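You operate a simulated robot arm through the tools that you are given. There is no shell and no other tool.

The job below is to be done with a simulated robot arm. You get a single attempt, and the scene is never put back.

## Task
Lay the short blue-end cane on the pale GUIDE; mark at 10 cm.
Fine: lock the stop there, push the cane up to it; one mark; leave the colour dial as it is.
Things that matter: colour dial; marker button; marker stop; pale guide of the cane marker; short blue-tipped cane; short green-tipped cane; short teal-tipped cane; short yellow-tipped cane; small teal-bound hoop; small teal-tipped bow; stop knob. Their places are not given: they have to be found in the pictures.

The check looks at the end state, three seconds after you hand in, the way a careful person would. Anything else that was tipped, shoved, dropped, spilled or broken makes it a failure.

## Robot
A 7-joint arm with a fingered hand, fixed in place. Base frame: the origin is at the foot of the arm, x ahead of it, y to its left, z up; the work surface is at about z = 86. Readings come in cm, degrees, newtons and seconds.
With the tool pointing down near the work surface it reaches from about 26 to 70 cm from the base axis. Its first joint turns from -166.0 to 166.0 degrees. Payload 4 kg.
The tool frame sits at the grasp point between the pads (the TCP): z along the fingers, y along the line on which they close. The tips reach 2.6 cm beyond it. Largest opening 15.6 cm; the body of the gripper starts 7.3 cm behind the TCP. The gripper is a hand of 4 fingers: y runs from the thumb to the fingers, the wrist lies at [0, 0, -23.9] in the tool frame, and closing takes about 1.5 s.
Orientation is that of the tool frame in the base frame, as a unit quaternion [w, x, y, z]. With the fingers straight down and closing along the base's y, the tool's x points along the base's -x, its y along +y and its z along -z.

## Interface
- The arm moves only by the tool jog_arm. Its argument "series" is a list of rows, each a list of 6 numbers: the shift along the base's x, y, z in units of 100 mm (1.0 is 100 mm), then the turn, a rotation vector about the base's x, y, z in units of 45 degrees (1.0 is 45 degrees). In form: [[dx, dy, dz, ax, ay, az], ...]. A call has 1 to 20 rows; each row is the pose to reach, as a shift and turn from the pose commanded when the call began. "grip" is the gripper command, from -1 (fully open) to 1 (shut), values between in proportion, set as the call begins (left out, the last holds). A call with a number of a shift or a turn outside -1 to 1 is refused whole. A row lasts 0.2 s, in which the tool goes at most 5 cm and 8.6 degrees; a call with a longer step from one row to the next is refused whole, and so is a gripper value outside its range. A pose out of reach is approached as far as the arm can. The call stops where the force on the tool passes 40 N (or 10 N more than at its start, if that is more) or the arm is blocked; 0.2 s more then pass. The fingers move at their own pace (about 7.2 cm/s each) and stop on an object; they squeeze with about 32 N. The grip force told is the motor's: it shows also when the fingers shut on nothing. Time passes only in rows, and 0.2 s behind the last, so rows that repeat a pose let the fingers close. It gives the time, the measured TCP pose, the force on the tool (base axes), the opening and the grip force at its end, in the units of the frame above (readings bear some noise), with the torque about the TCP (base axes, N m) and any sound that the robot's microphone picked up.
- Cameras (640 x 400 px; columns grow to the right, rows downward): "scene" is fixed at [5, 65.05, 159.1]; the picture's right is [-0.63, -0.78, 0.00], its down [-0.59, 0.47, -0.66] and it looks along [0.51, -0.41, -0.75] (base axes); focal length 342 px, centre (320, 200). "wrist" rides on the gripper at [5.8, -5.8, -9.1] in the tool frame; the picture's right is [0.71, 0.71, 0.00], its down [-0.53, 0.53, -0.67] and it looks along [-0.47, 0.47, 0.74] (tool axes); focal length 265 px, centre (320, 200).
- snapshot(camera): a new picture of that camera. No time passes.
- set_grasp(shape): the hand has 4 fingers and takes this shape, open, in about a second: jaw (thumb against the fingers, like two jaws); tri (thumb and two fingers); tip (a fingertip pinch); poke (one finger out to press); point (the index stretched); flat (the hand flat); cup (the hand cupped); fist (a fist). The gripper value then closes the fingers along that shape, each until it touches; the sizes above hold for jaw. It gives what a move gives, with no picture.
- locate(camera, pixels): for up to 12 pixels [column, row] of the newest picture of that camera ("zoom" is the newest enlarged one), the place [x, y, z] in the base frame of the surface seen there, good to about 0.3 cm. No time passes.
- close_up(camera, box): a new picture of the part [left, top, right, bottom] of that camera's present view, enlarged. No time passes.
- hand_in(): hands the job in; it is judged then, once.

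Open the gripper and draw the arm clear of the work before you hand the job in, unless the task says otherwise.

The tools are called after ">>>" as a command line: name --pt "numbers of a row" for each row, then --argument value for the rest, lists and objects as JSON in quotes. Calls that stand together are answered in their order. jog_arm: Moves the arm, as the interface text tells. Its arguments: {"type":"object","properties":{"series":{"type":"array","items":{"type":"array","items":{"type":"number"}}},"grip":{"type":"number"}},"required":["series"]} The other tools are called the same way: set_grasp (shape) gives the hand a shape; snapshot (camera) takes a picture; locate (camera, pixels) gives the place of the surface under pixels of a picture; close_up (camera, box) takes an enlarged picture of a part of a camera's view; hand_in () hands the job in.

At the start:

```text
clock: 0.0
tool_pos: [48.15, 3.29, 116.56]
tcp_rot: [0.0, -0.001, 1.0, 0.0]
force: [-0.2, -0.5, -0.6]
torque: [0.03, 0.0, 0.01]
width: 15.59
finger_force: 0.0
shape: jaw
```

scene: 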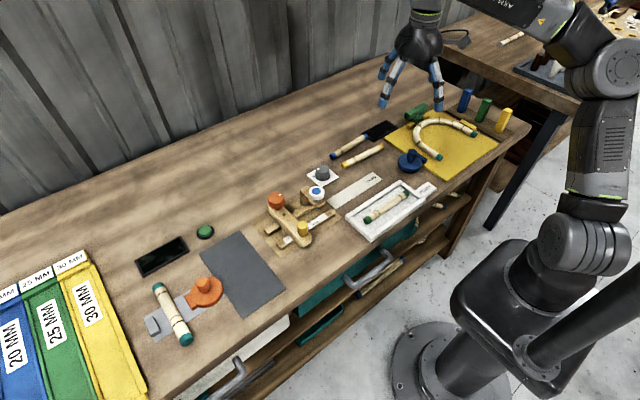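
wrist: 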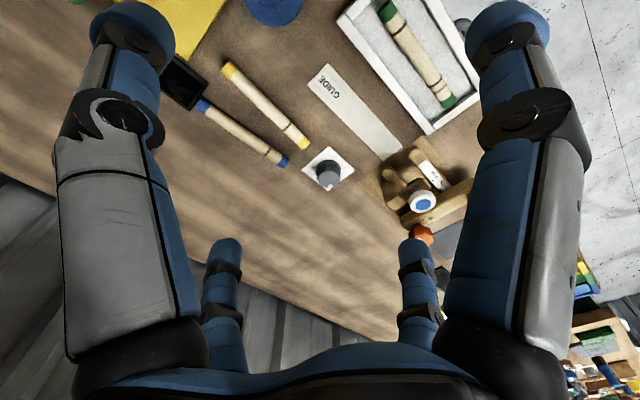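

The scene picture shows the marker device around (300,220), the guide strip at about (355,190), and the blue-tipped cane at about (350,147). I take enlarged pictures of these.

>>> close_up --camera "scene" --box '[240, 150, 400, 250]'

>>> close_up --camera "scene" --box '[310, 90, 470, 190]'

>>> close_up --camera "wrist" --box '[160, 40, 480, 240]'

```text
4.00 times, centred on (320, 200) of scene
```

zoom: 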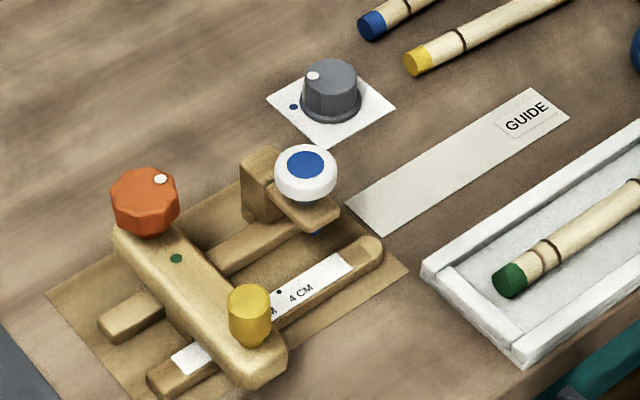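

```text
4.00 times, centred on (390, 140) of scene
```

zoom: 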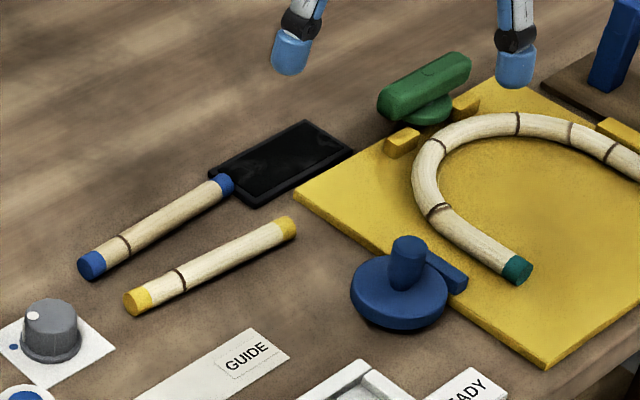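

```text
2.00 times, centred on (320, 140) of wrist
```

zoom: 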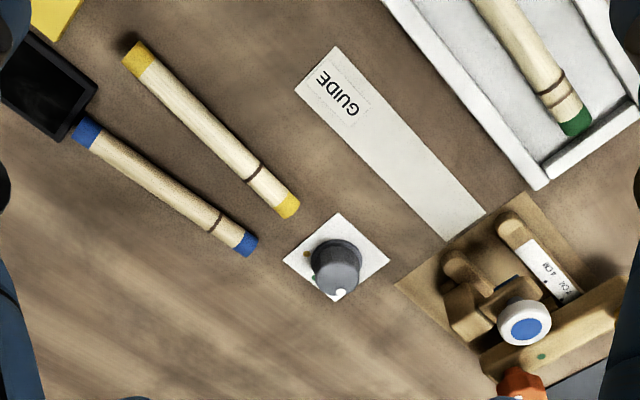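

The wrist zoom shows the guide from (335,60) to (465,230) leading into the marker device at (500,300). I locate key points of guide, canes and device in this zoom.

>>> locate --camera "zoom" --pixels '[[335, 48], [297, 90], [484, 211], [445, 240], [88, 132], [246, 243], [138, 55], [288, 206], [165, 185], [336, 262], [524, 325], [510, 222]]'

>>> close_up --camera "wrist" --box '[370, 130, 498, 210]'

>>> close_up --camera "scene" --box '[255, 170, 351, 260]'

```text
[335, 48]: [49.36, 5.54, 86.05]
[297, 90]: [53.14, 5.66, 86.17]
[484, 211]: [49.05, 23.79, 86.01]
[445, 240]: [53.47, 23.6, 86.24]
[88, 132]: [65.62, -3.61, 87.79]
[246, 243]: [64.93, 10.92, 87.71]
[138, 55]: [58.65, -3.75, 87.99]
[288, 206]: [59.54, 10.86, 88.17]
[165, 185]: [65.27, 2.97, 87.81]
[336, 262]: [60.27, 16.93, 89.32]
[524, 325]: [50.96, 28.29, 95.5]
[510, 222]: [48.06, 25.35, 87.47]
```

```text
5.00 times, centred on (434, 170) of wrist
```

zoom: 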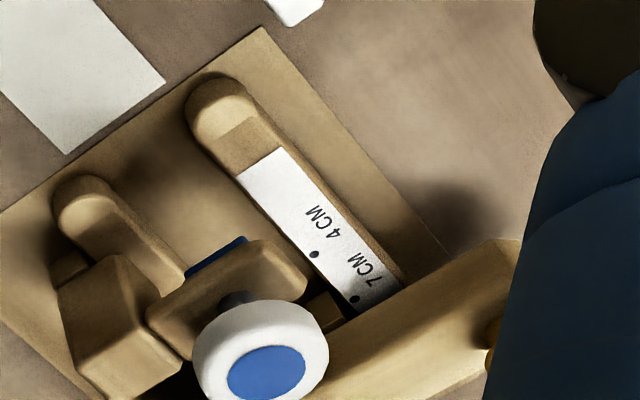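

```text
4.44 times, centred on (303, 215) of scene
```

zoom: 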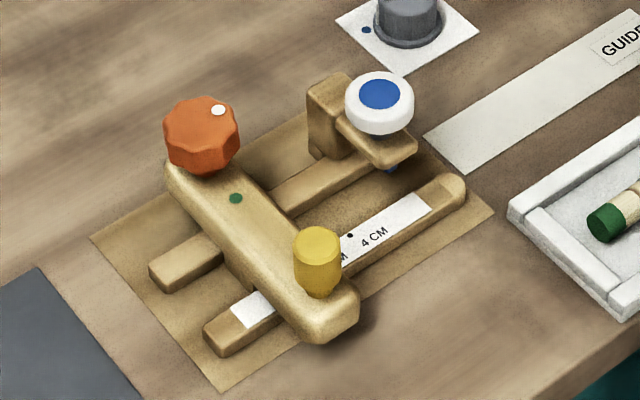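

The scale on the front rail reads 4 CM, 7 CM and more is hidden under the stop bar. I move the arm high and back so that the wrist camera looks at the device from nearer and from the front side.

>>> jog_arm --pt "-0.3 0.1 0 0 0 0" --pt "-0.6 0.3 0 0 0 0" --pt "-0.9 0.5 0 0 0 0" --pt "-1.0 0.8 0 0 0 0" --pt "-1.0 1.0 0 0 0 0" --pt "-1.0 1.0 0 0 0 0"

```text
clock: 1.4
tool_pos: [38.3, 13.34, 116.6]
tcp_rot: [0.001, 0.0, 1.0, 0.0]
force: [-0.9, -0.2, -0.4]
torque: [0.01, -0.02, 0.01]
width: 15.57
finger_force: 0.1
shape: jaw
```

The arm is at (38.3, 13.3, 116.6); I take a wrist picture.

>>> snapshot --camera "wrist"

```text
taken
```

wrist: 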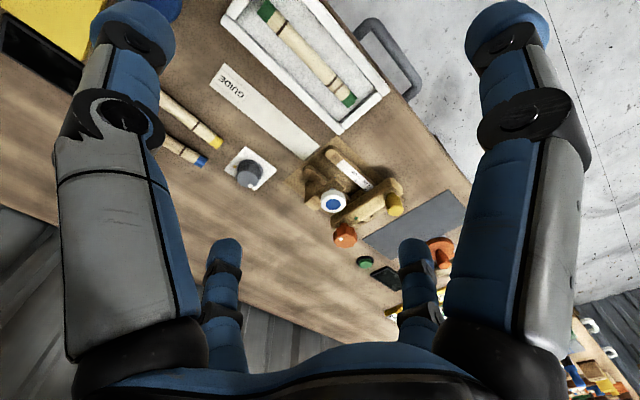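

The device is now in the centre at (345,195). I zoom there.

>>> close_up --camera "wrist" --box '[280, 130, 424, 260]'

```text
3.08 times, centred on (352, 195) of wrist
```

zoom: 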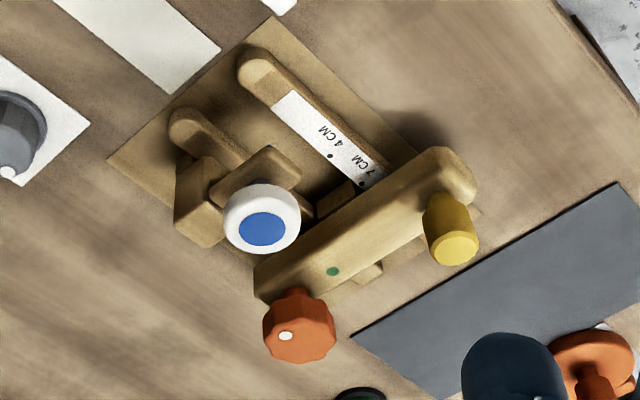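

The dots for 4 CM at (329,155) and 7 CM at (361,184) are visible; I locate these and device parts.

>>> locate --camera "zoom" --pixels '[[329, 155], [361, 184], [282, 96], [258, 70], [440, 152], [466, 185], [333, 271], [285, 336], [452, 247], [262, 228], [372, 268], [345, 195]]'

>>> close_up --camera "wrist" --box '[324, 160, 404, 210]'

```text
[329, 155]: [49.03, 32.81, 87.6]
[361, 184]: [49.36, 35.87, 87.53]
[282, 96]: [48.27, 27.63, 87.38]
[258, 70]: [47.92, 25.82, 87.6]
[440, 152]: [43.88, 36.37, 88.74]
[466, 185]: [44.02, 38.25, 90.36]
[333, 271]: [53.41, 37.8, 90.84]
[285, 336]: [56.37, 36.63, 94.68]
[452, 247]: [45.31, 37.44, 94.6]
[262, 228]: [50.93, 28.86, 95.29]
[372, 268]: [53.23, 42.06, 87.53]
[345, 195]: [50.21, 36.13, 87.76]
```

```text
8.00 times, centred on (364, 185) of wrist
```

zoom: 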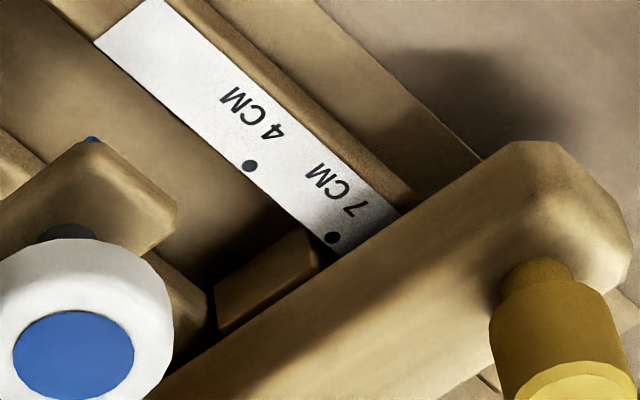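

The 4 and 7 cm dots lie at y = 32.8 and 35.9, which puts the pen near y = 28.85 and 10 cm near y = 38.85. A tongue sticks out of the bar at (265,280); I locate its face and the bar's face in this zoom.

>>> locate --camera "zoom" --pixels '[[218, 292], [300, 234], [260, 275], [235, 322], [318, 262], [225, 312], [345, 250], [440, 185], [520, 150], [200, 380], [250, 165], [333, 238]]'

>>> close_up --camera "scene" --box '[255, 180, 335, 255]'

```text
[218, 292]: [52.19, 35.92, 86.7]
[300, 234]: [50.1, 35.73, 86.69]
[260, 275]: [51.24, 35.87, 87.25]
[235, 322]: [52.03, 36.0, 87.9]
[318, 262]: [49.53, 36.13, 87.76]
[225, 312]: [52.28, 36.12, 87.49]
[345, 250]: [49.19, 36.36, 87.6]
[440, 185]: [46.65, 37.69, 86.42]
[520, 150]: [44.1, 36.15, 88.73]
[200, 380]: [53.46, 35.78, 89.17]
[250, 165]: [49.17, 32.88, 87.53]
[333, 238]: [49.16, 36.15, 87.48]
```

```text
5.33 times, centred on (295, 218) of scene
```

zoom: 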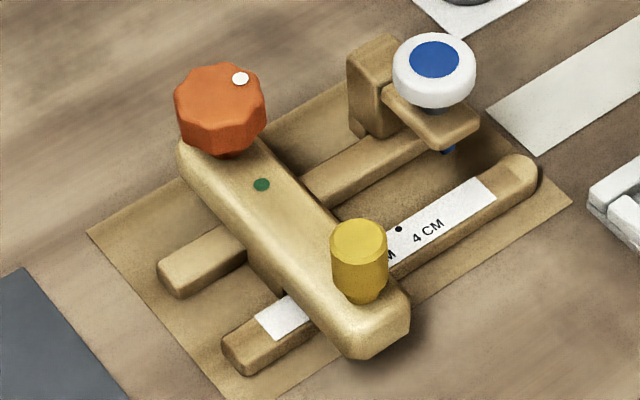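

The bar and tongue faces are flush at y ≈ 36.0. Next I locate the orange knob top (220,90), its white dot (240,79), the yellow handle top (358,240), the pen tip (448,150) and bar edges in this scene zoom.

>>> locate --camera "zoom" --pixels '[[180, 95], [262, 95], [222, 68], [212, 122], [240, 79], [261, 184], [358, 240], [335, 240], [384, 240], [448, 150], [434, 60], [400, 228]]'

```text
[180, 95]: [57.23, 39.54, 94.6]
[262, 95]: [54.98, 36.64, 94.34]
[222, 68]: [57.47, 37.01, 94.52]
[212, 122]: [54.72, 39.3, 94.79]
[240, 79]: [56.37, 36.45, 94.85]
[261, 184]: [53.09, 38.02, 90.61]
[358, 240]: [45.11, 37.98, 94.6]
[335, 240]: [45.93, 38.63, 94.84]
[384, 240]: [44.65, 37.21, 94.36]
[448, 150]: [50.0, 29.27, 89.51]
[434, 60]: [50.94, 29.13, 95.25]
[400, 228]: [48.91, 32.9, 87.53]
```

The knob centre works out near (56.1, 38.1), the yellow handle near (45.2, 38.0). I want to understand the hand's finger layout, so I take a scene picture and look at the hand.

>>> snapshot --camera "scene"

>>> close_up --camera "scene" --box '[340, 0, 540, 125]'

```text
taken
```

scene: 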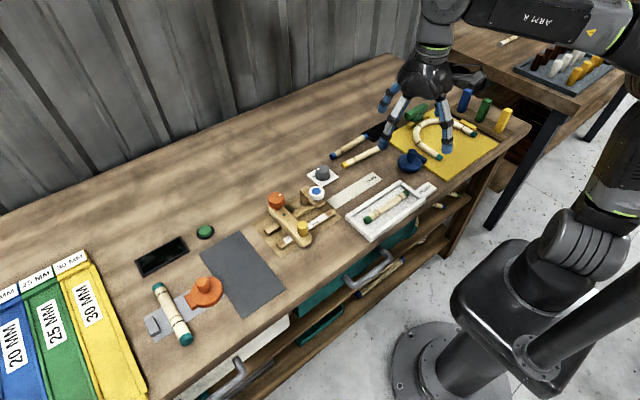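

```text
3.20 times, centred on (440, 62) of scene
```

zoom: 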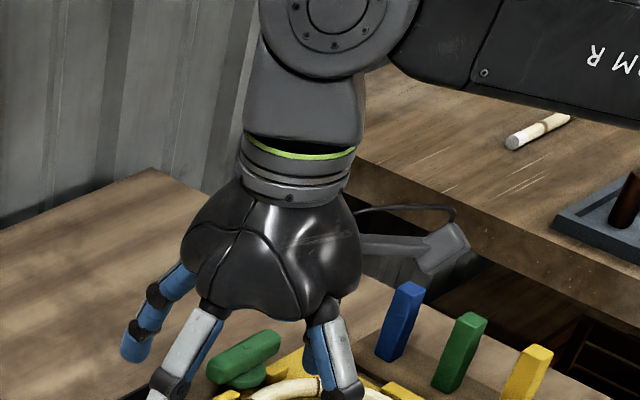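

The hand has four fingers around a palm. I test in free air how the jaw shape closes, partly shut, and look with both cameras.

>>> jog_arm --pt "0 0 0 0 0 0" --pt "0 0 0 0 0 0" --pt "0 0 0 0 0 0" --pt "0 0 0 0 0 0" --pt "0 0 0 0 0 0" --pt "0 0 0 0 0 0" --grip 0.4

>>> snapshot --camera "wrist"

>>> close_up --camera "scene" --box '[340, 50, 500, 150]'

```text
clock: 2.8
tool_pos: [38.27, 13.25, 116.65]
tcp_rot: [-0.001, 0.0, 1.0, -0.001]
force: [0.5, 0.2, -0.1]
torque: [0.01, 0.0, 0.0]
width: 4.71
finger_force: 0.0
shape: jaw
```

```text
taken
```

wrist: 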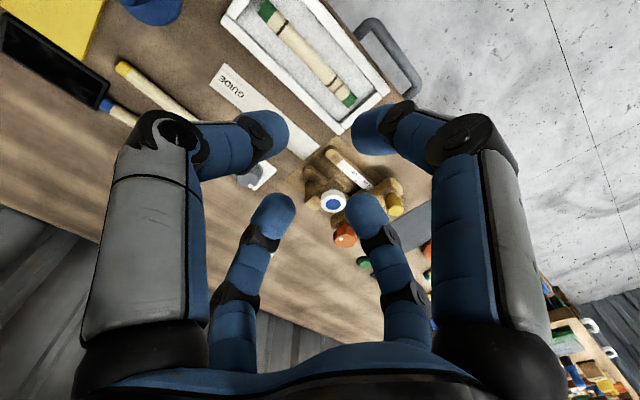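

```text
4.00 times, centred on (420, 100) of scene
```

zoom: 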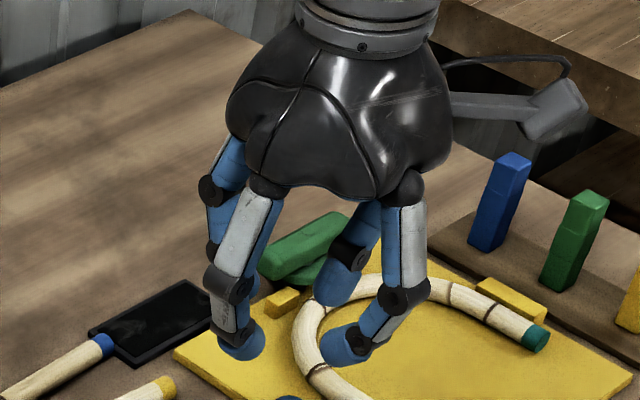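

In jaw shape all four fingers close in a cross. I test the "tip" shape in the air to see which fingers it uses.

>>> set_grasp --shape "tip"

>>> snapshot --camera "wrist"

>>> close_up --camera "scene" --box '[340, 50, 500, 150]'

```text
clock: 3.7
tool_pos: [38.25, 13.31, 116.7]
tcp_rot: [0.001, 0.0, 1.0, 0.0]
force: [-0.1, 0.2, 1.1]
torque: [0.01, 0.01, 0.0]
width: 15.6
finger_force: 0.0
shape: tip
```

```text
taken
```

wrist: 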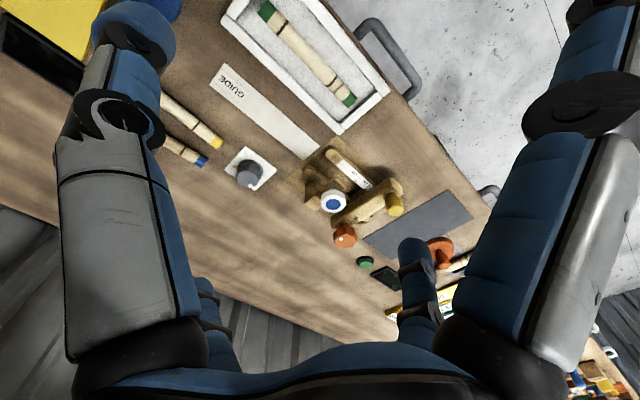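

```text
4.00 times, centred on (420, 100) of scene
```

zoom: 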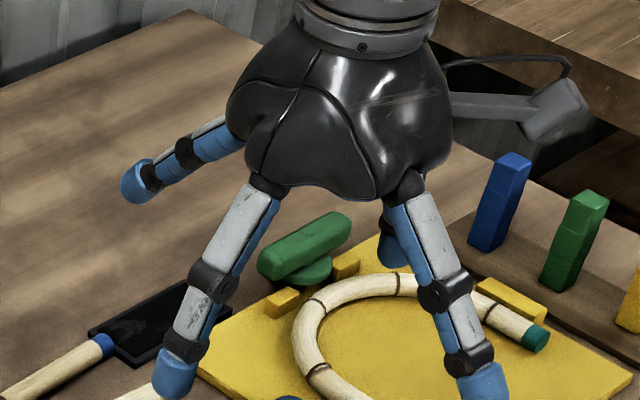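

The tip shape pinches with the thumb and the opposite finger while the two side fingers spread out. I locate the fingertips at (135,190), (172,385), (485,385) to know their heights.

>>> locate --camera "zoom" --pixels '[[135, 190], [172, 385], [485, 385], [190, 150], [240, 120], [395, 260]]'

>>> jog_arm --pt "0 0 0 0 0 0" --pt "0 0 0 0 0 0" --pt "0 0 0 0 0 0" --pt "0 0 0 0 0 0" --pt "0 0 0 0 0 0" --pt "0 0 0 0 0 0" --pt "0 0 0 0 0 0" --grip 0.6

>>> snapshot --camera "wrist"

>>> close_up --camera "scene" --box '[340, 50, 500, 150]'

```text
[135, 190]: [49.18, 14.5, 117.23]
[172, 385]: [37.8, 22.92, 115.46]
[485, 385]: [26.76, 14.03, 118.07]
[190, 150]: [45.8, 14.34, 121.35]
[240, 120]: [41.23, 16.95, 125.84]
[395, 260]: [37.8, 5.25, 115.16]
```

```text
clock: 5.3
tool_pos: [38.26, 13.22, 116.54]
tcp_rot: [0.001, 0.0, 1.0, 0.0]
force: [0.3, -0.4, -0.2]
torque: [0.0, 0.0, 0.0]
width: 3.17
finger_force: 0.0
shape: tip
```

```text
taken
```

wrist: 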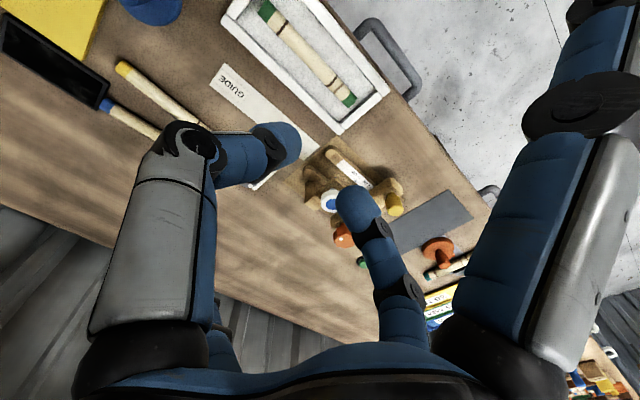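

```text
4.00 times, centred on (420, 100) of scene
```

zoom: 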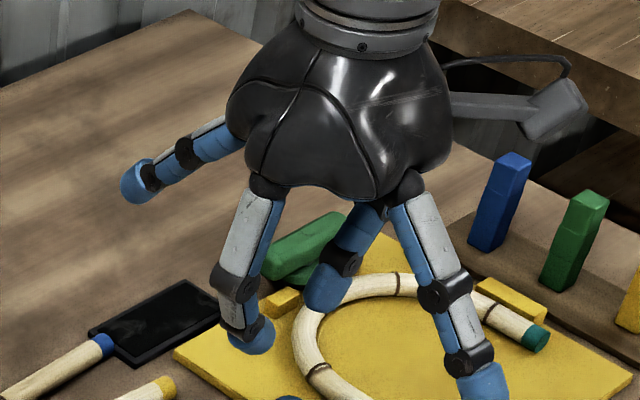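

Tip leaves the side fingers spread at about ±11 cm at TCP height. I check the "tri" and "poke" shapes too before deciding.

>>> set_grasp --shape "tri"

>>> snapshot --camera "wrist"

>>> close_up --camera "scene" --box '[340, 50, 500, 150]'

```text
clock: 6.2
tool_pos: [38.33, 13.36, 116.61]
tcp_rot: [0.001, 0.0, 1.0, 0.0]
force: [-0.6, 0.9, 1.1]
torque: [0.01, 0.04, 0.01]
width: 15.59
finger_force: 0.0
shape: tri
```

```text
taken
```

wrist: 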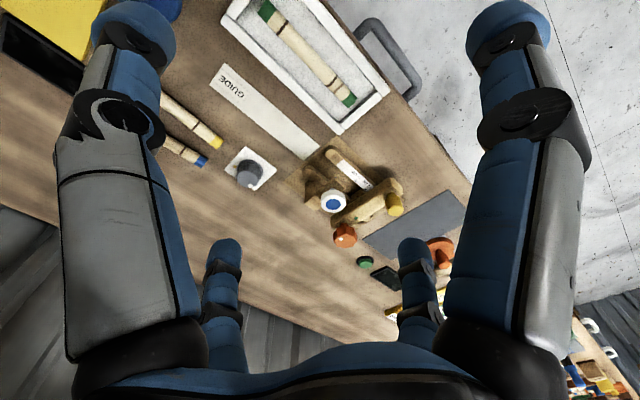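

```text
4.00 times, centred on (420, 100) of scene
```

zoom: 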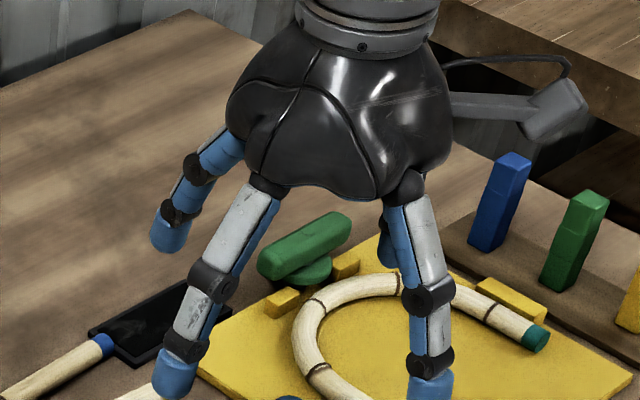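

Tri looks like jaw when open. Now the "poke" shape.

>>> set_grasp --shape "poke"

>>> snapshot --camera "wrist"

>>> close_up --camera "scene" --box '[340, 50, 500, 150]'

```text
clock: 7.1
tool_pos: [38.25, 13.26, 116.64]
tcp_rot: [0.001, 0.0, 1.0, 0.0]
force: [-0.6, 0.2, 0.0]
torque: [-0.01, 0.01, -0.02]
width: 0.0
finger_force: 0.0
shape: poke
```

```text
taken
```

wrist: 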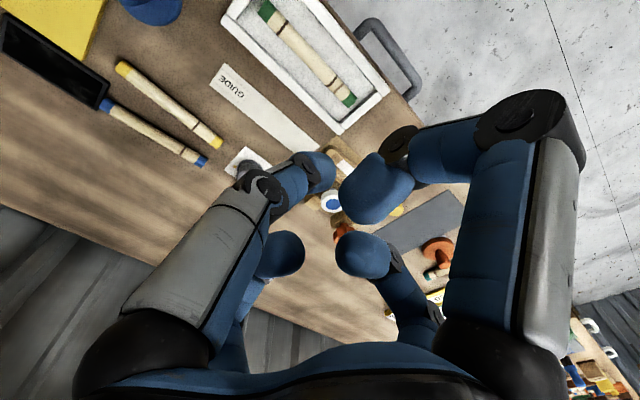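

```text
4.00 times, centred on (420, 100) of scene
```

zoom: 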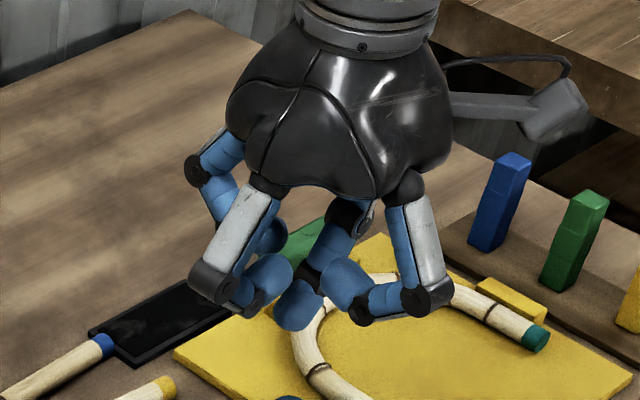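

Poke puts the thumb tip on the tool axis, good for the button. I set jaw back and start moving towards above the yellow handle at about (45.2, 38.0), keeping high.

>>> set_grasp --shape "jaw"

>>> jog_arm --pt "0.1 0.4 0 0 0 0" --pt "0.2 0.7 0 0 0 0" --pt "0.3 1.0 0 0 0 0" --grip 0.2

>>> jog_arm --pt "0.1 0.4 -0.1 0 0 0" --pt "0.3 0.8 -0.2 0 0 0" --pt "0.4 1.0 -0.3 0 0 0"

>>> jog_arm --pt "0 0.3 -0.2 0 0 0" --pt "0 0.47 -0.5 0 0 0" --pt "0 0.47 -0.7 0 0 0" --pt "0 0.47 -0.7 0 0 0"

```text
clock: 8.0
tool_pos: [38.27, 13.31, 116.65]
tcp_rot: [0.0, -0.001, 1.0, 0.0]
force: [-0.8, 1.1, -0.1]
torque: [-0.02, 0.0, -0.02]
width: 15.62
finger_force: 0.2
shape: jaw
```

```text
clock: 8.8
tool_pos: [41.28, 23.36, 116.64]
tcp_rot: [0.002, 0.0, 1.0, 0.0]
force: [0.1, -0.3, 0.6]
torque: [-0.01, 0.02, 0.01]
width: 6.27
finger_force: 0.0
shape: jaw
```

```text
clock: 9.6
tool_pos: [42.24, 26.0, 112.91]
tcp_rot: [0.0, -0.001, 1.0, 0.001]
force: [-0.5, 0.6, 0.0]
torque: [0.0, -0.04, -0.02]
width: 6.26
finger_force: 0.1
shape: jaw
out of reach, approached as far as the arm can: row 1, 2, 3
```

```text
clock: 10.6
tool_pos: [41.96, 28.52, 106.86]
tcp_rot: [0.0, 0.0, 1.0, 0.0]
force: [-0.1, 0.1, 0.0]
torque: [-0.01, -0.01, -0.01]
width: 6.26
finger_force: 0.0
shape: jaw
out of reach, approached as far as the arm can: row 1, 2, 3, 4
```

The arm reports limited reach at this height. I lower first and then go outwards in small steps.

>>> jog_arm --pt "0 0 0 0 0 0" --pt "0 0 0 0 0 0"

>>> snapshot --camera "scene"

```text
clock: 11.2
tool_pos: [41.95, 28.47, 106.76]
tcp_rot: [-0.001, 0.0, 1.0, 0.0]
force: [0.4, 0.4, 0.6]
torque: [0.02, -0.04, 0.02]
width: 6.24
finger_force: 0.0
shape: jaw
```

```text
taken
```

scene: 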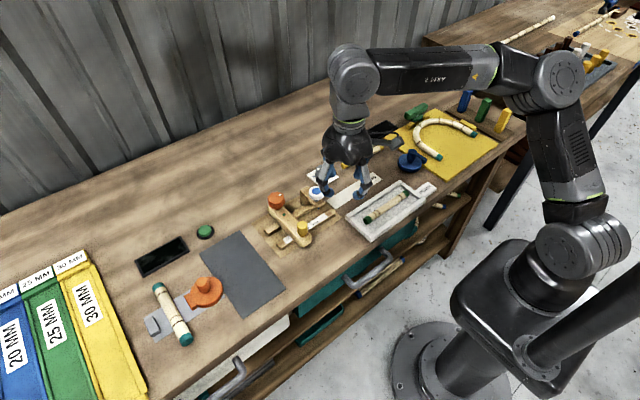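

The commanded pose equals the present one now and the arm is not fully stretched. I go down 2 cm and outwards in a small step to test reach.

>>> jog_arm --pt "0.05 0.2 -0.1 0 0 0" --pt "0.1 0.4 -0.2 0 0 0" --pt "0.1 0.4 -0.2 0 0 0"

```text
clock: 12.0
tool_pos: [42.57, 29.0, 106.52]
tcp_rot: [0.001, 0.001, 1.0, 0.002]
force: [-0.5, 0.3, 0.3]
torque: [0.0, -0.01, 0.0]
width: 6.27
finger_force: 0.1
shape: jaw
out of reach, approached as far as the arm can: row 1, 2, 3
```

Reach is limited here. I go straight down to about z = 99, still above every part (tips at 96.4), and then try outwards again.

>>> jog_arm --pt "0 0 -0.2 0 0 0" --pt "0 0 -0.4 0 0 0" --pt "0 0 -0.6 0 0 0" --pt "0 0 -0.75 0 0 0" --pt "0 0 -0.75 0 0 0"

>>> jog_arm --pt "0.05 0.2 0 0 0 0" --pt "0.1 0.4 0 0 0 0" --pt "0.15 0.6 0 0 0 0" --pt "0.2 0.8 0 0 0 0" --pt "0.2 0.8 0 0 0 0"

```text
clock: 13.2
tool_pos: [42.63, 28.92, 99.17]
tcp_rot: [0.0, 0.0, 1.0, 0.0]
force: [0.0, -0.4, 0.3]
torque: [0.0, 0.01, 0.0]
width: 6.24
finger_force: 0.0
shape: jaw
```

```text
clock: 14.4
tool_pos: [42.95, 29.75, 99.26]
tcp_rot: [0.001, 0.0, 1.0, 0.001]
force: [0.4, 0.3, 0.6]
torque: [-0.01, 0.0, -0.01]
width: 6.25
finger_force: 0.1
shape: jaw
out of reach, approached as far as the arm can: row 1, 2, 3, 4, 5
```

The limit looks like an angle (azimuth about 34.5°) rather than a distance, so a wrist joint may be at its end. I turn the tool +34° about vertical here and then try outwards again.

>>> jog_arm --pt "0 0 0 0 0 0.19" --pt "0 0 0 0 0 0.38" --pt "0 0 0 0 0 0.57" --pt "0 0 0 0 0 0.75" --pt "0 0 0 0 0 0.75"

>>> jog_arm --pt "0.05 0.2 0 0 0 0" --pt "0.1 0.4 0 0 0 0" --pt "0.15 0.6 0 0 0 0" --pt "0.2 0.8 0 0 0 0" --pt "0.2 0.8 0 0 0 0"

```text
clock: 15.6
tool_pos: [42.85, 29.79, 99.44]
tcp_rot: [0.0, -0.292, 0.956, 0.0]
force: [-0.6, -0.4, -0.7]
torque: [-0.03, 0.01, -0.02]
width: 6.26
finger_force: 0.1
shape: jaw
```

```text
clock: 16.8
tool_pos: [42.84, 29.83, 99.4]
tcp_rot: [0.0, -0.292, 0.957, 0.0]
force: [-0.6, 0.1, 0.2]
torque: [0.01, 0.0, -0.01]
width: 6.27
finger_force: 0.0
shape: jaw
out of reach, approached as far as the arm can: row 1, 2, 3, 4, 5
```

Turning that way made it worse (no motion at all). I turn the tool the other way, to -34° from the original, and try again.

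>>> jog_arm --pt "0 0 0 0 0 -0.19" --pt "0 0 0 0 0 -0.38" --pt "0 0 0 0 0 -0.57" --pt "0 0 0 0 0 -0.75" --pt "0 0 0 0 0 -0.94"

>>> jog_arm --pt "0 0 0 0 0 -0.19" --pt "0 0 0 0 0 -0.38" --pt "0 0 0 0 0 -0.56" --pt "0 0 0 0 0 -0.56"

>>> jog_arm --pt "0.05 0.2 0 0 0 0" --pt "0.1 0.4 0 0 0 0" --pt "0.15 0.6 0 0 0 0" --pt "0.2 0.8 0 0 0 0" --pt "0.2 0.8 0 0 0 0"

```text
clock: 18.0
tool_pos: [42.93, 29.78, 99.19]
tcp_rot: [0.001, 0.076, 0.997, 0.0]
force: [-1.1, -0.1, -0.5]
torque: [0.01, 0.01, 0.05]
width: 6.26
finger_force: 0.1
shape: jaw
```

```text
clock: 19.0
tool_pos: [41.66, 25.27, 100.03]
tcp_rot: [0.001, 0.29, 0.957, 0.002]
force: [-0.1, -0.2, -0.4]
torque: [-0.03, -0.01, 0.03]
width: 6.27
finger_force: 0.0
shape: jaw
out of reach, approached as far as the arm can: row 1, 2, 3, 4
```

```text
clock: 20.2
tool_pos: [41.78, 25.41, 100.6]
tcp_rot: [0.001, 0.289, 0.957, 0.002]
force: [0.1, 0.3, 0.4]
torque: [0.02, 0.02, 0.02]
width: 6.24
finger_force: 0.0
shape: jaw
out of reach, approached as far as the arm can: row 1, 2, 3, 4, 5
```

The reach depends on the arm's posture. I take a scene picture and locate points on the arm itself to understand its geometry.

>>> snapshot --camera "scene"

>>> locate --camera "scene" --pixels '[[430, 370], [510, 300], [580, 250], [575, 200], [560, 130], [555, 75], [500, 65], [420, 70], [350, 70], [350, 110], [350, 145], [500, 360]]'

```text
taken
```

scene: 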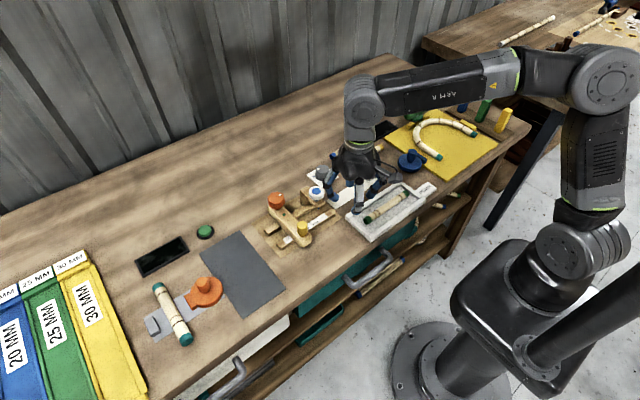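

```text
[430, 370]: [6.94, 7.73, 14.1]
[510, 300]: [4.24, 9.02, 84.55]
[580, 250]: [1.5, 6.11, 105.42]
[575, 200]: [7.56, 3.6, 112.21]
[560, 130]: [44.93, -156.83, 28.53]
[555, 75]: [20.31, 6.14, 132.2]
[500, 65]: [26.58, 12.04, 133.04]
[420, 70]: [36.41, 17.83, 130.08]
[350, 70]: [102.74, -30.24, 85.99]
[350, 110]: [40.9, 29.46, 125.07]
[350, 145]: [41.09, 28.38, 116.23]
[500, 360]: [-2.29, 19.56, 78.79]
```

The shoulder sits near z ≈ 103 on the base axis and the elbow is up right of it. I locate more points on elbow and wrist to get link lengths.

>>> locate --camera "scene" --pixels '[[600, 75], [590, 110], [600, 150], [595, 190], [590, 205], [560, 250], [610, 245], [365, 100], [362, 120], [395, 90], [480, 78], [530, 62]]'

>>> close_up --camera "scene" --box '[300, 40, 640, 260]'

```text
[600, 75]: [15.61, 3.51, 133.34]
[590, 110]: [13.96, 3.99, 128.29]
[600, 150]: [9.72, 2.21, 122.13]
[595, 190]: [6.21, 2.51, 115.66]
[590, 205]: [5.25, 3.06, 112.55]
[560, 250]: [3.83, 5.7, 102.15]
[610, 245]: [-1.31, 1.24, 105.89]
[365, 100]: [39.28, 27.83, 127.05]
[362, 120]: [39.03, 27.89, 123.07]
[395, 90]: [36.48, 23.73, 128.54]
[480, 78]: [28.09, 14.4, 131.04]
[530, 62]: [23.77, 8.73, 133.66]
```

```text
1.82 times, centred on (470, 150) of scene
```

zoom: 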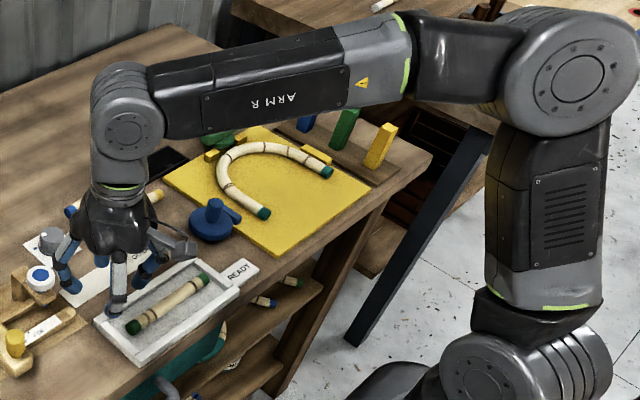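

The elbow is swung aside, so the limit is from joint angles. I turn the tool yaw back up in steps to about +50° and probe outward motion from there.

>>> jog_arm --pt "0 0 0 0 0 0.19" --pt "0 0 0 0 0 0.38" --pt "0 0 0 0 0 0.57" --pt "0 0 0 0 0 0.75" --pt "0 0 0 0 0 0.94" --pt "0 0 0 0 0 0.94"

>>> jog_arm --pt "0 0 0 0 0 0.19" --pt "0 0 0 0 0 0.38" --pt "0 0 0 0 0 0.57" --pt "0 0 0 0 0 0.75" --pt "0 0 0 0 0 0.94" --pt "0 0 0 0 0 0.94"

>>> jog_arm --pt "0.05 0.2 0 0 0 0" --pt "0.1 0.4 0 0 0 0" --pt "0.15 0.6 0 0 0 0" --pt "0.2 0.8 0 0 0 0" --pt "0.2 0.8 0 0 0 0"

```text
clock: 21.6
tool_pos: [41.82, 25.36, 100.71]
tcp_rot: [0.001, -0.076, 0.997, 0.0]
force: [0.5, 0.6, -0.2]
torque: [0.01, 0.01, -0.01]
width: 6.23
finger_force: 0.0
shape: jaw
```

```text
clock: 23.0
tool_pos: [41.86, 25.4, 100.65]
tcp_rot: [0.001, -0.431, 0.903, 0.0]
force: [0.1, 0.2, -0.1]
torque: [-0.01, 0.0, 0.03]
width: 6.26
finger_force: 0.1
shape: jaw
```

```text
clock: 24.2
tool_pos: [42.81, 29.28, 100.68]
tcp_rot: [0.001, -0.43, 0.903, 0.0]
force: [0.2, -0.5, 0.7]
torque: [-0.03, 0.01, -0.01]
width: 6.26
finger_force: 0.0
shape: jaw
out of reach, approached as far as the arm can: row 3, 4, 5
```

At yaw +51° it still stops near r ≈ 52. I probe whether distance or azimuth is the limit by moving along constant radius to (38, 35).

>>> jog_arm --pt "-0.1 0.12 0 0 0 0" --pt "-0.2 0.24 0 0 0 0" --pt "-0.35 0.4 0 0 0 0" --pt "-0.5 0.52 0 0 0 0" --pt "-0.5 0.52 0 0 0 0"

```text
clock: 25.4
tool_pos: [42.34, 29.83, 100.78]
tcp_rot: [0.001, -0.429, 0.903, 0.001]
force: [-0.3, -0.2, 0.2]
torque: [0.01, -0.02, 0.02]
width: 6.22
finger_force: 0.1
shape: jaw
out of reach, approached as far as the arm can: row 1, 2, 3, 4, 5
```

The limit is about azimuth 35° here. I pull in to a smaller radius and probe whether the arm can swing further left there.

>>> jog_arm --pt "-0.3 -0.2 0 0 0 0" --pt "-0.6 -0.4 0 0 0 0" --pt "-0.9 -0.4 0 0 0 0" --pt "-1.0 -0.2 0 0 0 0" --pt "-1.0 0.0 0 0 0 0" --pt "-1.0 0.2 0 0 0 0" --pt "-1.0 0.4 0 0 0 0" --pt "-1.0 0.4 0 0 0 0"

```text
clock: 27.2
tool_pos: [32.23, 32.96, 100.91]
tcp_rot: [0.0, -0.429, 0.903, 0.0]
force: [-0.7, 0.8, 0.5]
torque: [0.0, 0.05, 0.0]
width: 6.24
finger_force: 0.1
shape: jaw
out of reach, approached as far as the arm can: row 7, 8
```

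Here it got to azimuth 46° at r = 46, so the limit is mixed. I go back towards the middle and probe the straight-ahead reach at the same height for comparison.

>>> jog_arm --pt "0 -0.4 0 0 0 0" --pt "0.2 -0.8 0 0 0 0" --pt "0.4 -1.0 0 0 0 0"

>>> jog_arm --pt "0.3 -0.3 0 0 0 0" --pt "0.6 -0.6 0 0 0 0" --pt "0.9 -0.9 0 0 0 0" --pt "1.0 -1.0 0 0 0 0"

>>> jog_arm --pt "0.3 0 0 0 0 0" --pt "0.6 0 0 0 0 0" --pt "0.9 0 0 0 0 0" --pt "1.0 0 0 0 0 0" --pt "1.0 0 0 0 0 0"

```text
clock: 28.0
tool_pos: [36.19, 22.98, 100.8]
tcp_rot: [0.0, -0.43, 0.903, 0.001]
force: [-0.6, 0.1, -0.2]
torque: [0.02, -0.02, 0.0]
width: 6.25
finger_force: 0.1
shape: jaw
```

```text
clock: 29.0
tool_pos: [46.35, 12.93, 100.83]
tcp_rot: [-0.001, -0.43, 0.903, 0.001]
force: [0.3, -0.5, 0.0]
torque: [0.01, -0.02, 0.0]
width: 6.25
finger_force: 0.0
shape: jaw
```

```text
clock: 30.2
tool_pos: [56.14, 12.91, 100.75]
tcp_rot: [0.0, -0.431, 0.903, 0.0]
force: [0.3, -0.3, 0.4]
torque: [0.02, 0.06, 0.0]
width: 6.26
finger_force: 0.1
shape: jaw
```

Straight ahead, r = 57.6 is reached without trouble. From this stretched posture I try swinging left towards (52, 30).

>>> jog_arm --pt "-0.05 0.3 0 0 0 0" --pt "-0.1 0.6 0 0 0 0" --pt "-0.2 0.9 0 0 0 0" --pt "-0.25 1.0 0 0 0 0" --pt "-0.25 1.0 0 0 0 0"

>>> jog_arm --pt "-0.1 0.3 0 0 0 0" --pt "-0.2 0.6 0 0 0 0" --pt "-0.35 0.9 0 0 0 0" --pt "-0.4 1.0 0 0 0 0" --pt "-0.4 1.0 0 0 0 0"

```text
clock: 31.4
tool_pos: [53.68, 22.94, 100.72]
tcp_rot: [0.001, -0.429, 0.903, 0.0]
force: [0.3, -0.1, 0.7]
torque: [-0.01, 0.01, 0.01]
width: 6.26
finger_force: 0.1
shape: jaw
```

```text
clock: 32.6
tool_pos: [49.5, 26.15, 100.53]
tcp_rot: [0.0, -0.428, 0.904, 0.001]
force: [-0.6, 0.2, 1.0]
torque: [-0.02, 0.02, 0.02]
width: 6.26
finger_force: 0.0
shape: jaw
out of reach, approached as far as the arm can: row 1, 2, 3, 4, 5
```

The limits found, (49.5,26), (42.4,29.8) and (32.2,33), all lie about 39 cm off a fixed vertical plane at azimuth about -14°, so the first joint seems not to turn left any more. I take a picture to see where the elbow is now.

>>> snapshot --camera "scene"

>>> locate --camera "scene" --pixels '[[600, 75], [570, 75], [600, 40], [600, 110], [600, 320], [575, 250], [590, 180], [560, 130], [590, 240], [480, 70], [420, 70], [350, 90]]'

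```text
taken
```

scene: 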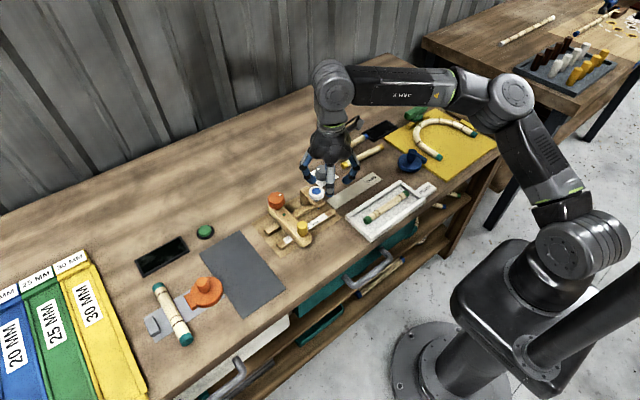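

```text
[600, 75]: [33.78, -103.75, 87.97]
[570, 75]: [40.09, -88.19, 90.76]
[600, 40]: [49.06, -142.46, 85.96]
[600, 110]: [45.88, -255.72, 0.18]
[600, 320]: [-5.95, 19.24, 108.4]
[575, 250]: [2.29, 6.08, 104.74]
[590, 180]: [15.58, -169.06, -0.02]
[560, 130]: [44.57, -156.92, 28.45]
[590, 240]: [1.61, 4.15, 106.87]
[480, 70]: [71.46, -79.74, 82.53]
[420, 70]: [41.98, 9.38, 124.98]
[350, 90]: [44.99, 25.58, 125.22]
```

A dark post near (-6, 19, 108) stands left of the shoulder at pixels (540,350)-(630,290). I locate more of it and of the elbow.

>>> locate --camera "scene" --pixels '[[535, 360], [560, 345], [580, 320], [630, 295], [635, 330], [540, 390], [510, 95], [535, 125], [550, 165], [560, 190], [450, 85], [500, 115]]'

>>> close_up --camera "scene" --box '[400, 180, 640, 400]'

```text
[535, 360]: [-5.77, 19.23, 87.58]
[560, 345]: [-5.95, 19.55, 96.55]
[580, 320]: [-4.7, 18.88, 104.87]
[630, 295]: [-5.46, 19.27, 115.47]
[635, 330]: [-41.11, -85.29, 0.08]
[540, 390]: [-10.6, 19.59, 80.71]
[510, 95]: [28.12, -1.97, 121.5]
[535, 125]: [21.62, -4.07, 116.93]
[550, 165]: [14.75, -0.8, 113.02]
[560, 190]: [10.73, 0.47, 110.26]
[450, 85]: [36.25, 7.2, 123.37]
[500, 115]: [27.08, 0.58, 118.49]
```

```text
1.82 times, centred on (520, 290) of scene
```

zoom: 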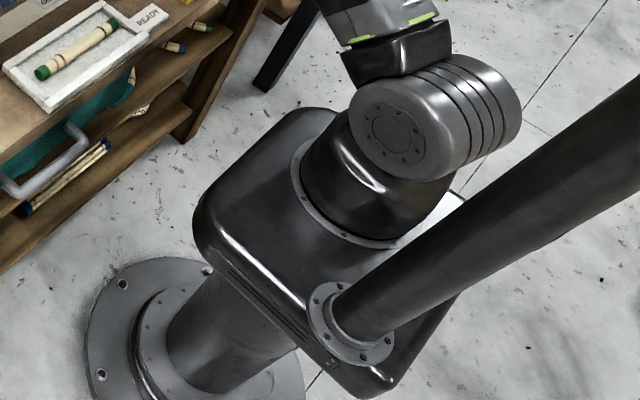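

The upper arm leans at azimuth about -20° and does not turn. I test whether the first joint turns when I swing to the right, staying high and at moderate radius.

>>> jog_arm --pt "-0.2 -0.3 0.1 0 0 0" --pt "-0.3 -0.6 0.2 0 0 0" --pt "-0.4 -0.9 0.3 0 0 0" --pt "-0.4 -1.0 0.4 0 0 0"

>>> jog_arm --pt "0 -0.4 0.1 0 0 -0.15" --pt "0 -0.8 0.2 0 0 -0.3" --pt "0 -1.0 0.3 0 0 -0.45" --pt "0 -1.0 0.4 0 0 -0.6"

>>> jog_arm --pt "0 -0.4 0 0 0 -0.15" --pt "-0.1 -0.8 0 0 0 -0.3" --pt "-0.1 -1.0 0 0 0 -0.45" --pt "-0.2 -1.0 0 0 0 -0.6"

>>> snapshot --camera "scene"

```text
clock: 33.6
tool_pos: [45.66, 16.05, 104.8]
tcp_rot: [0.0, -0.429, 0.903, 0.0]
force: [0.1, -0.5, 0.3]
torque: [0.0, -0.03, 0.01]
width: 6.24
finger_force: 0.1
shape: jaw
```

```text
clock: 34.6
tool_pos: [45.66, 6.14, 108.65]
tcp_rot: [0.001, -0.206, 0.979, 0.001]
force: [-0.9, -0.6, 0.2]
torque: [-0.03, -0.01, -0.01]
width: 6.25
finger_force: 0.1
shape: jaw
```

```text
clock: 35.6
tool_pos: [43.55, -3.91, 108.79]
tcp_rot: [0.0, 0.029, 1.0, 0.0]
force: [-0.2, 0.1, -0.3]
torque: [0.03, 0.0, -0.01]
width: 6.26
finger_force: 0.1
shape: jaw
```

```text
taken
```

scene: 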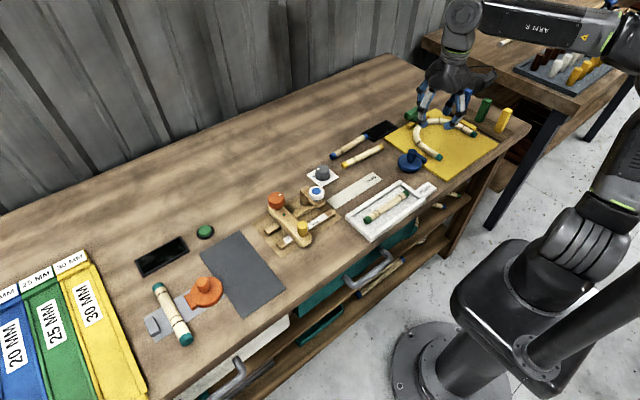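

Now the shoulder turned right freely, so on the left the first joint was at its end stop (elbow leaning over azimuth -14°). I pull the hand in towards the base so the elbow goes behind, to change the arm's posture; then look.

>>> jog_arm --pt "-0.3 0 0 0 0 0" --pt "-0.6 0 0 0 0 0" --pt "-0.9 0 0 0 0 0" --pt "-1.0 0 0 0 0 0"

>>> jog_arm --pt "-0.2 0 0 0 0 0" --pt "-0.4 0 0 0 0 0" --pt "-0.4 0 0 0 0 0"

>>> snapshot --camera "scene"

```text
clock: 36.6
tool_pos: [33.52, -3.93, 108.76]
tcp_rot: [0.0, 0.027, 1.0, 0.0]
force: [0.3, -0.2, 0.1]
torque: [0.02, -0.02, 0.02]
width: 6.24
finger_force: 0.1
shape: jaw
```

```text
clock: 37.4
tool_pos: [29.5, -3.85, 108.62]
tcp_rot: [0.0, 0.027, 1.0, 0.0]
force: [0.0, 0.7, 0.4]
torque: [0.04, 0.0, -0.03]
width: 6.26
finger_force: 0.2
shape: jaw
```

```text
taken
```

scene: 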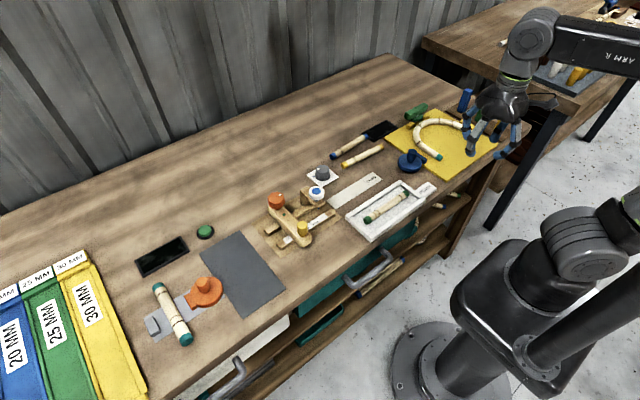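

The elbow is now behind to the right. I turn the tool yaw negative in steps; when the last joint hits its end the elbow should swivel to the other side.

>>> jog_arm --pt "0 0 0 0 0 -0.19" --pt "0 0 0 0 0 -0.38" --pt "0 0 0 0 0 -0.57" --pt "0 0 0 0 0 -0.76" --pt "0 0 0 0 0 -0.95"

>>> snapshot --camera "scene"

>>> jog_arm --pt "0 0 0 0 0 -0.19" --pt "0 0 0 0 0 -0.38" --pt "0 0 0 0 0 -0.57" --pt "0 0 0 0 0 -0.57"

>>> snapshot --camera "scene"

```text
clock: 38.6
tool_pos: [29.55, -3.87, 108.8]
tcp_rot: [0.001, 0.391, 0.92, 0.0]
force: [0.1, -0.2, 0.9]
torque: [-0.01, 0.0, 0.01]
width: 6.25
finger_force: 0.0
shape: jaw
```

```text
taken
```

scene: 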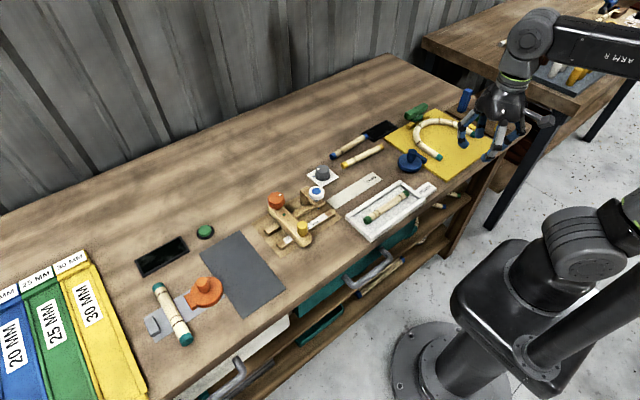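

```text
clock: 39.6
tool_pos: [29.65, -4.14, 108.57]
tcp_rot: [0.001, 0.584, 0.812, 0.0]
force: [0.8, -0.6, 0.1]
torque: [0.02, -0.03, 0.01]
width: 6.25
finger_force: 0.1
shape: jaw
out of reach, approached as far as the arm can: row 3, 4
```

```text
taken
```

scene: 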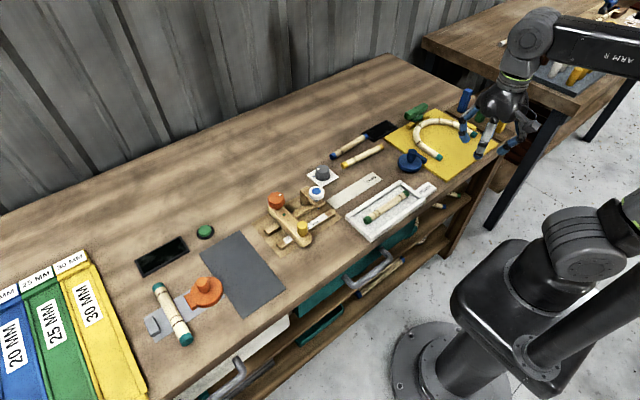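

At yaw -71.5° it refuses further. I retry with finer yaw steps to see if the elbow can be made to swivel.

>>> jog_arm --pt "0 0 0 0 0 -0.03" --pt "0 0 0 0 0 -0.06" --pt "0 0 0 0 0 -0.09" --pt "0 0 0 0 0 -0.12" --pt "0 0 0 0 0 -0.15" --pt "0 0 0 0 0 -0.18" --pt "0 0 0 0 0 -0.21"

```text
clock: 41.2
tool_pos: [29.57, -8.85, 108.38]
tcp_rot: [0.0, 0.648, 0.762, -0.001]
force: [0.7, -0.2, 0.5]
torque: [-0.03, 0.0, -0.02]
width: 6.26
finger_force: 0.1
shape: jaw
out of reach, approached as far as the arm can: row 1, 2, 3, 4, 5, 6, 7
```

It trades position for yaw. I now move the position back in small +y steps at this yaw, which should push the elbow swivel.

>>> jog_arm --pt "0 0.05 0 0 0 0" --pt "0 0.1 0 0 0 0" --pt "0 0.15 0 0 0 0" --pt "0 0.2 0 0 0 0" --pt "0 0.25 0 0 0 0" --pt "0 0.3 0 0 0 0" --pt "0 0.35 0 0 0 0" --pt "0 0.4 0 0 0 0"

>>> snapshot --camera "scene"

```text
clock: 43.0
tool_pos: [29.51, -8.69, 108.19]
tcp_rot: [0.001, 0.649, 0.761, -0.001]
force: [0.1, 0.1, -0.1]
torque: [0.02, 0.0, 0.02]
width: 6.27
finger_force: 0.1
shape: jaw
out of reach, approached as far as the arm can: row 1, 2, 3, 4, 5, 6, 7, 8
```

```text
taken
```

scene: 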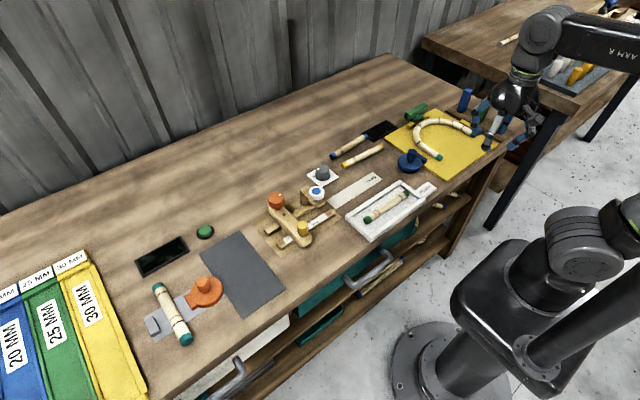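

The elbow stays on the right. I turn the yaw back to about +5° and then try moving out along direction azimuth 60°, which should carry the upper arm over the top instead of around the right.

>>> jog_arm --pt "0 0 0 0 0 0.19" --pt "0 0 0 0 0 0.38" --pt "0 0 0 0 0 0.57" --pt "0 0 0 0 0 0.76" --pt "0 0 0 0 0 0.95"

>>> jog_arm --pt "0 0 0 0 0 0.19" --pt "0 0 0 0 0 0.38" --pt "0 0 0 0 0 0.57" --pt "0 0 0 0 0 0.76" --pt "0 0 0 0 0 0.95"

>>> jog_arm --pt "0.1 0.2 0 0 0 0" --pt "0.2 0.4 0 0 0 0" --pt "0.3 0.6 0 0 0 0" --pt "0.4 0.8 0 0 0 0" --pt "0.5 1.0 0 0 0 0"

>>> snapshot --camera "scene"

```text
clock: 44.2
tool_pos: [29.53, -8.71, 108.28]
tcp_rot: [0.0, 0.327, 0.945, 0.0]
force: [0.5, -0.6, -0.1]
torque: [0.02, -0.01, -0.03]
width: 6.26
finger_force: 0.1
shape: jaw
```

```text
clock: 45.4
tool_pos: [29.54, -8.76, 108.16]
tcp_rot: [0.001, -0.04, 0.999, 0.0]
force: [-0.1, -0.1, 0.4]
torque: [0.0, 0.0, -0.01]
width: 6.27
finger_force: 0.2
shape: jaw
```

```text
clock: 46.6
tool_pos: [34.5, 1.25, 108.16]
tcp_rot: [0.001, -0.038, 0.999, 0.0]
force: [-0.3, -0.1, -0.3]
torque: [0.03, 0.01, -0.05]
width: 6.22
finger_force: 0.1
shape: jaw
```

```text
taken
```

scene: 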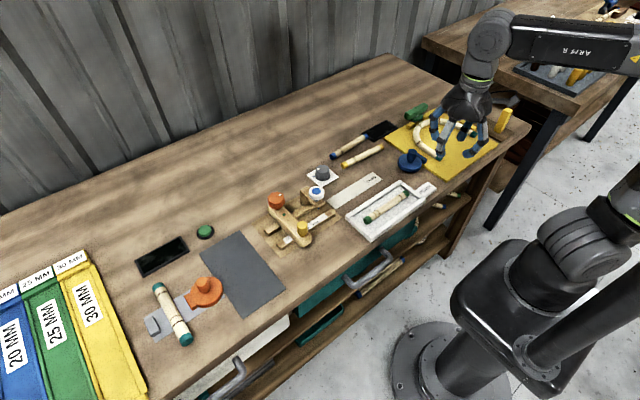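

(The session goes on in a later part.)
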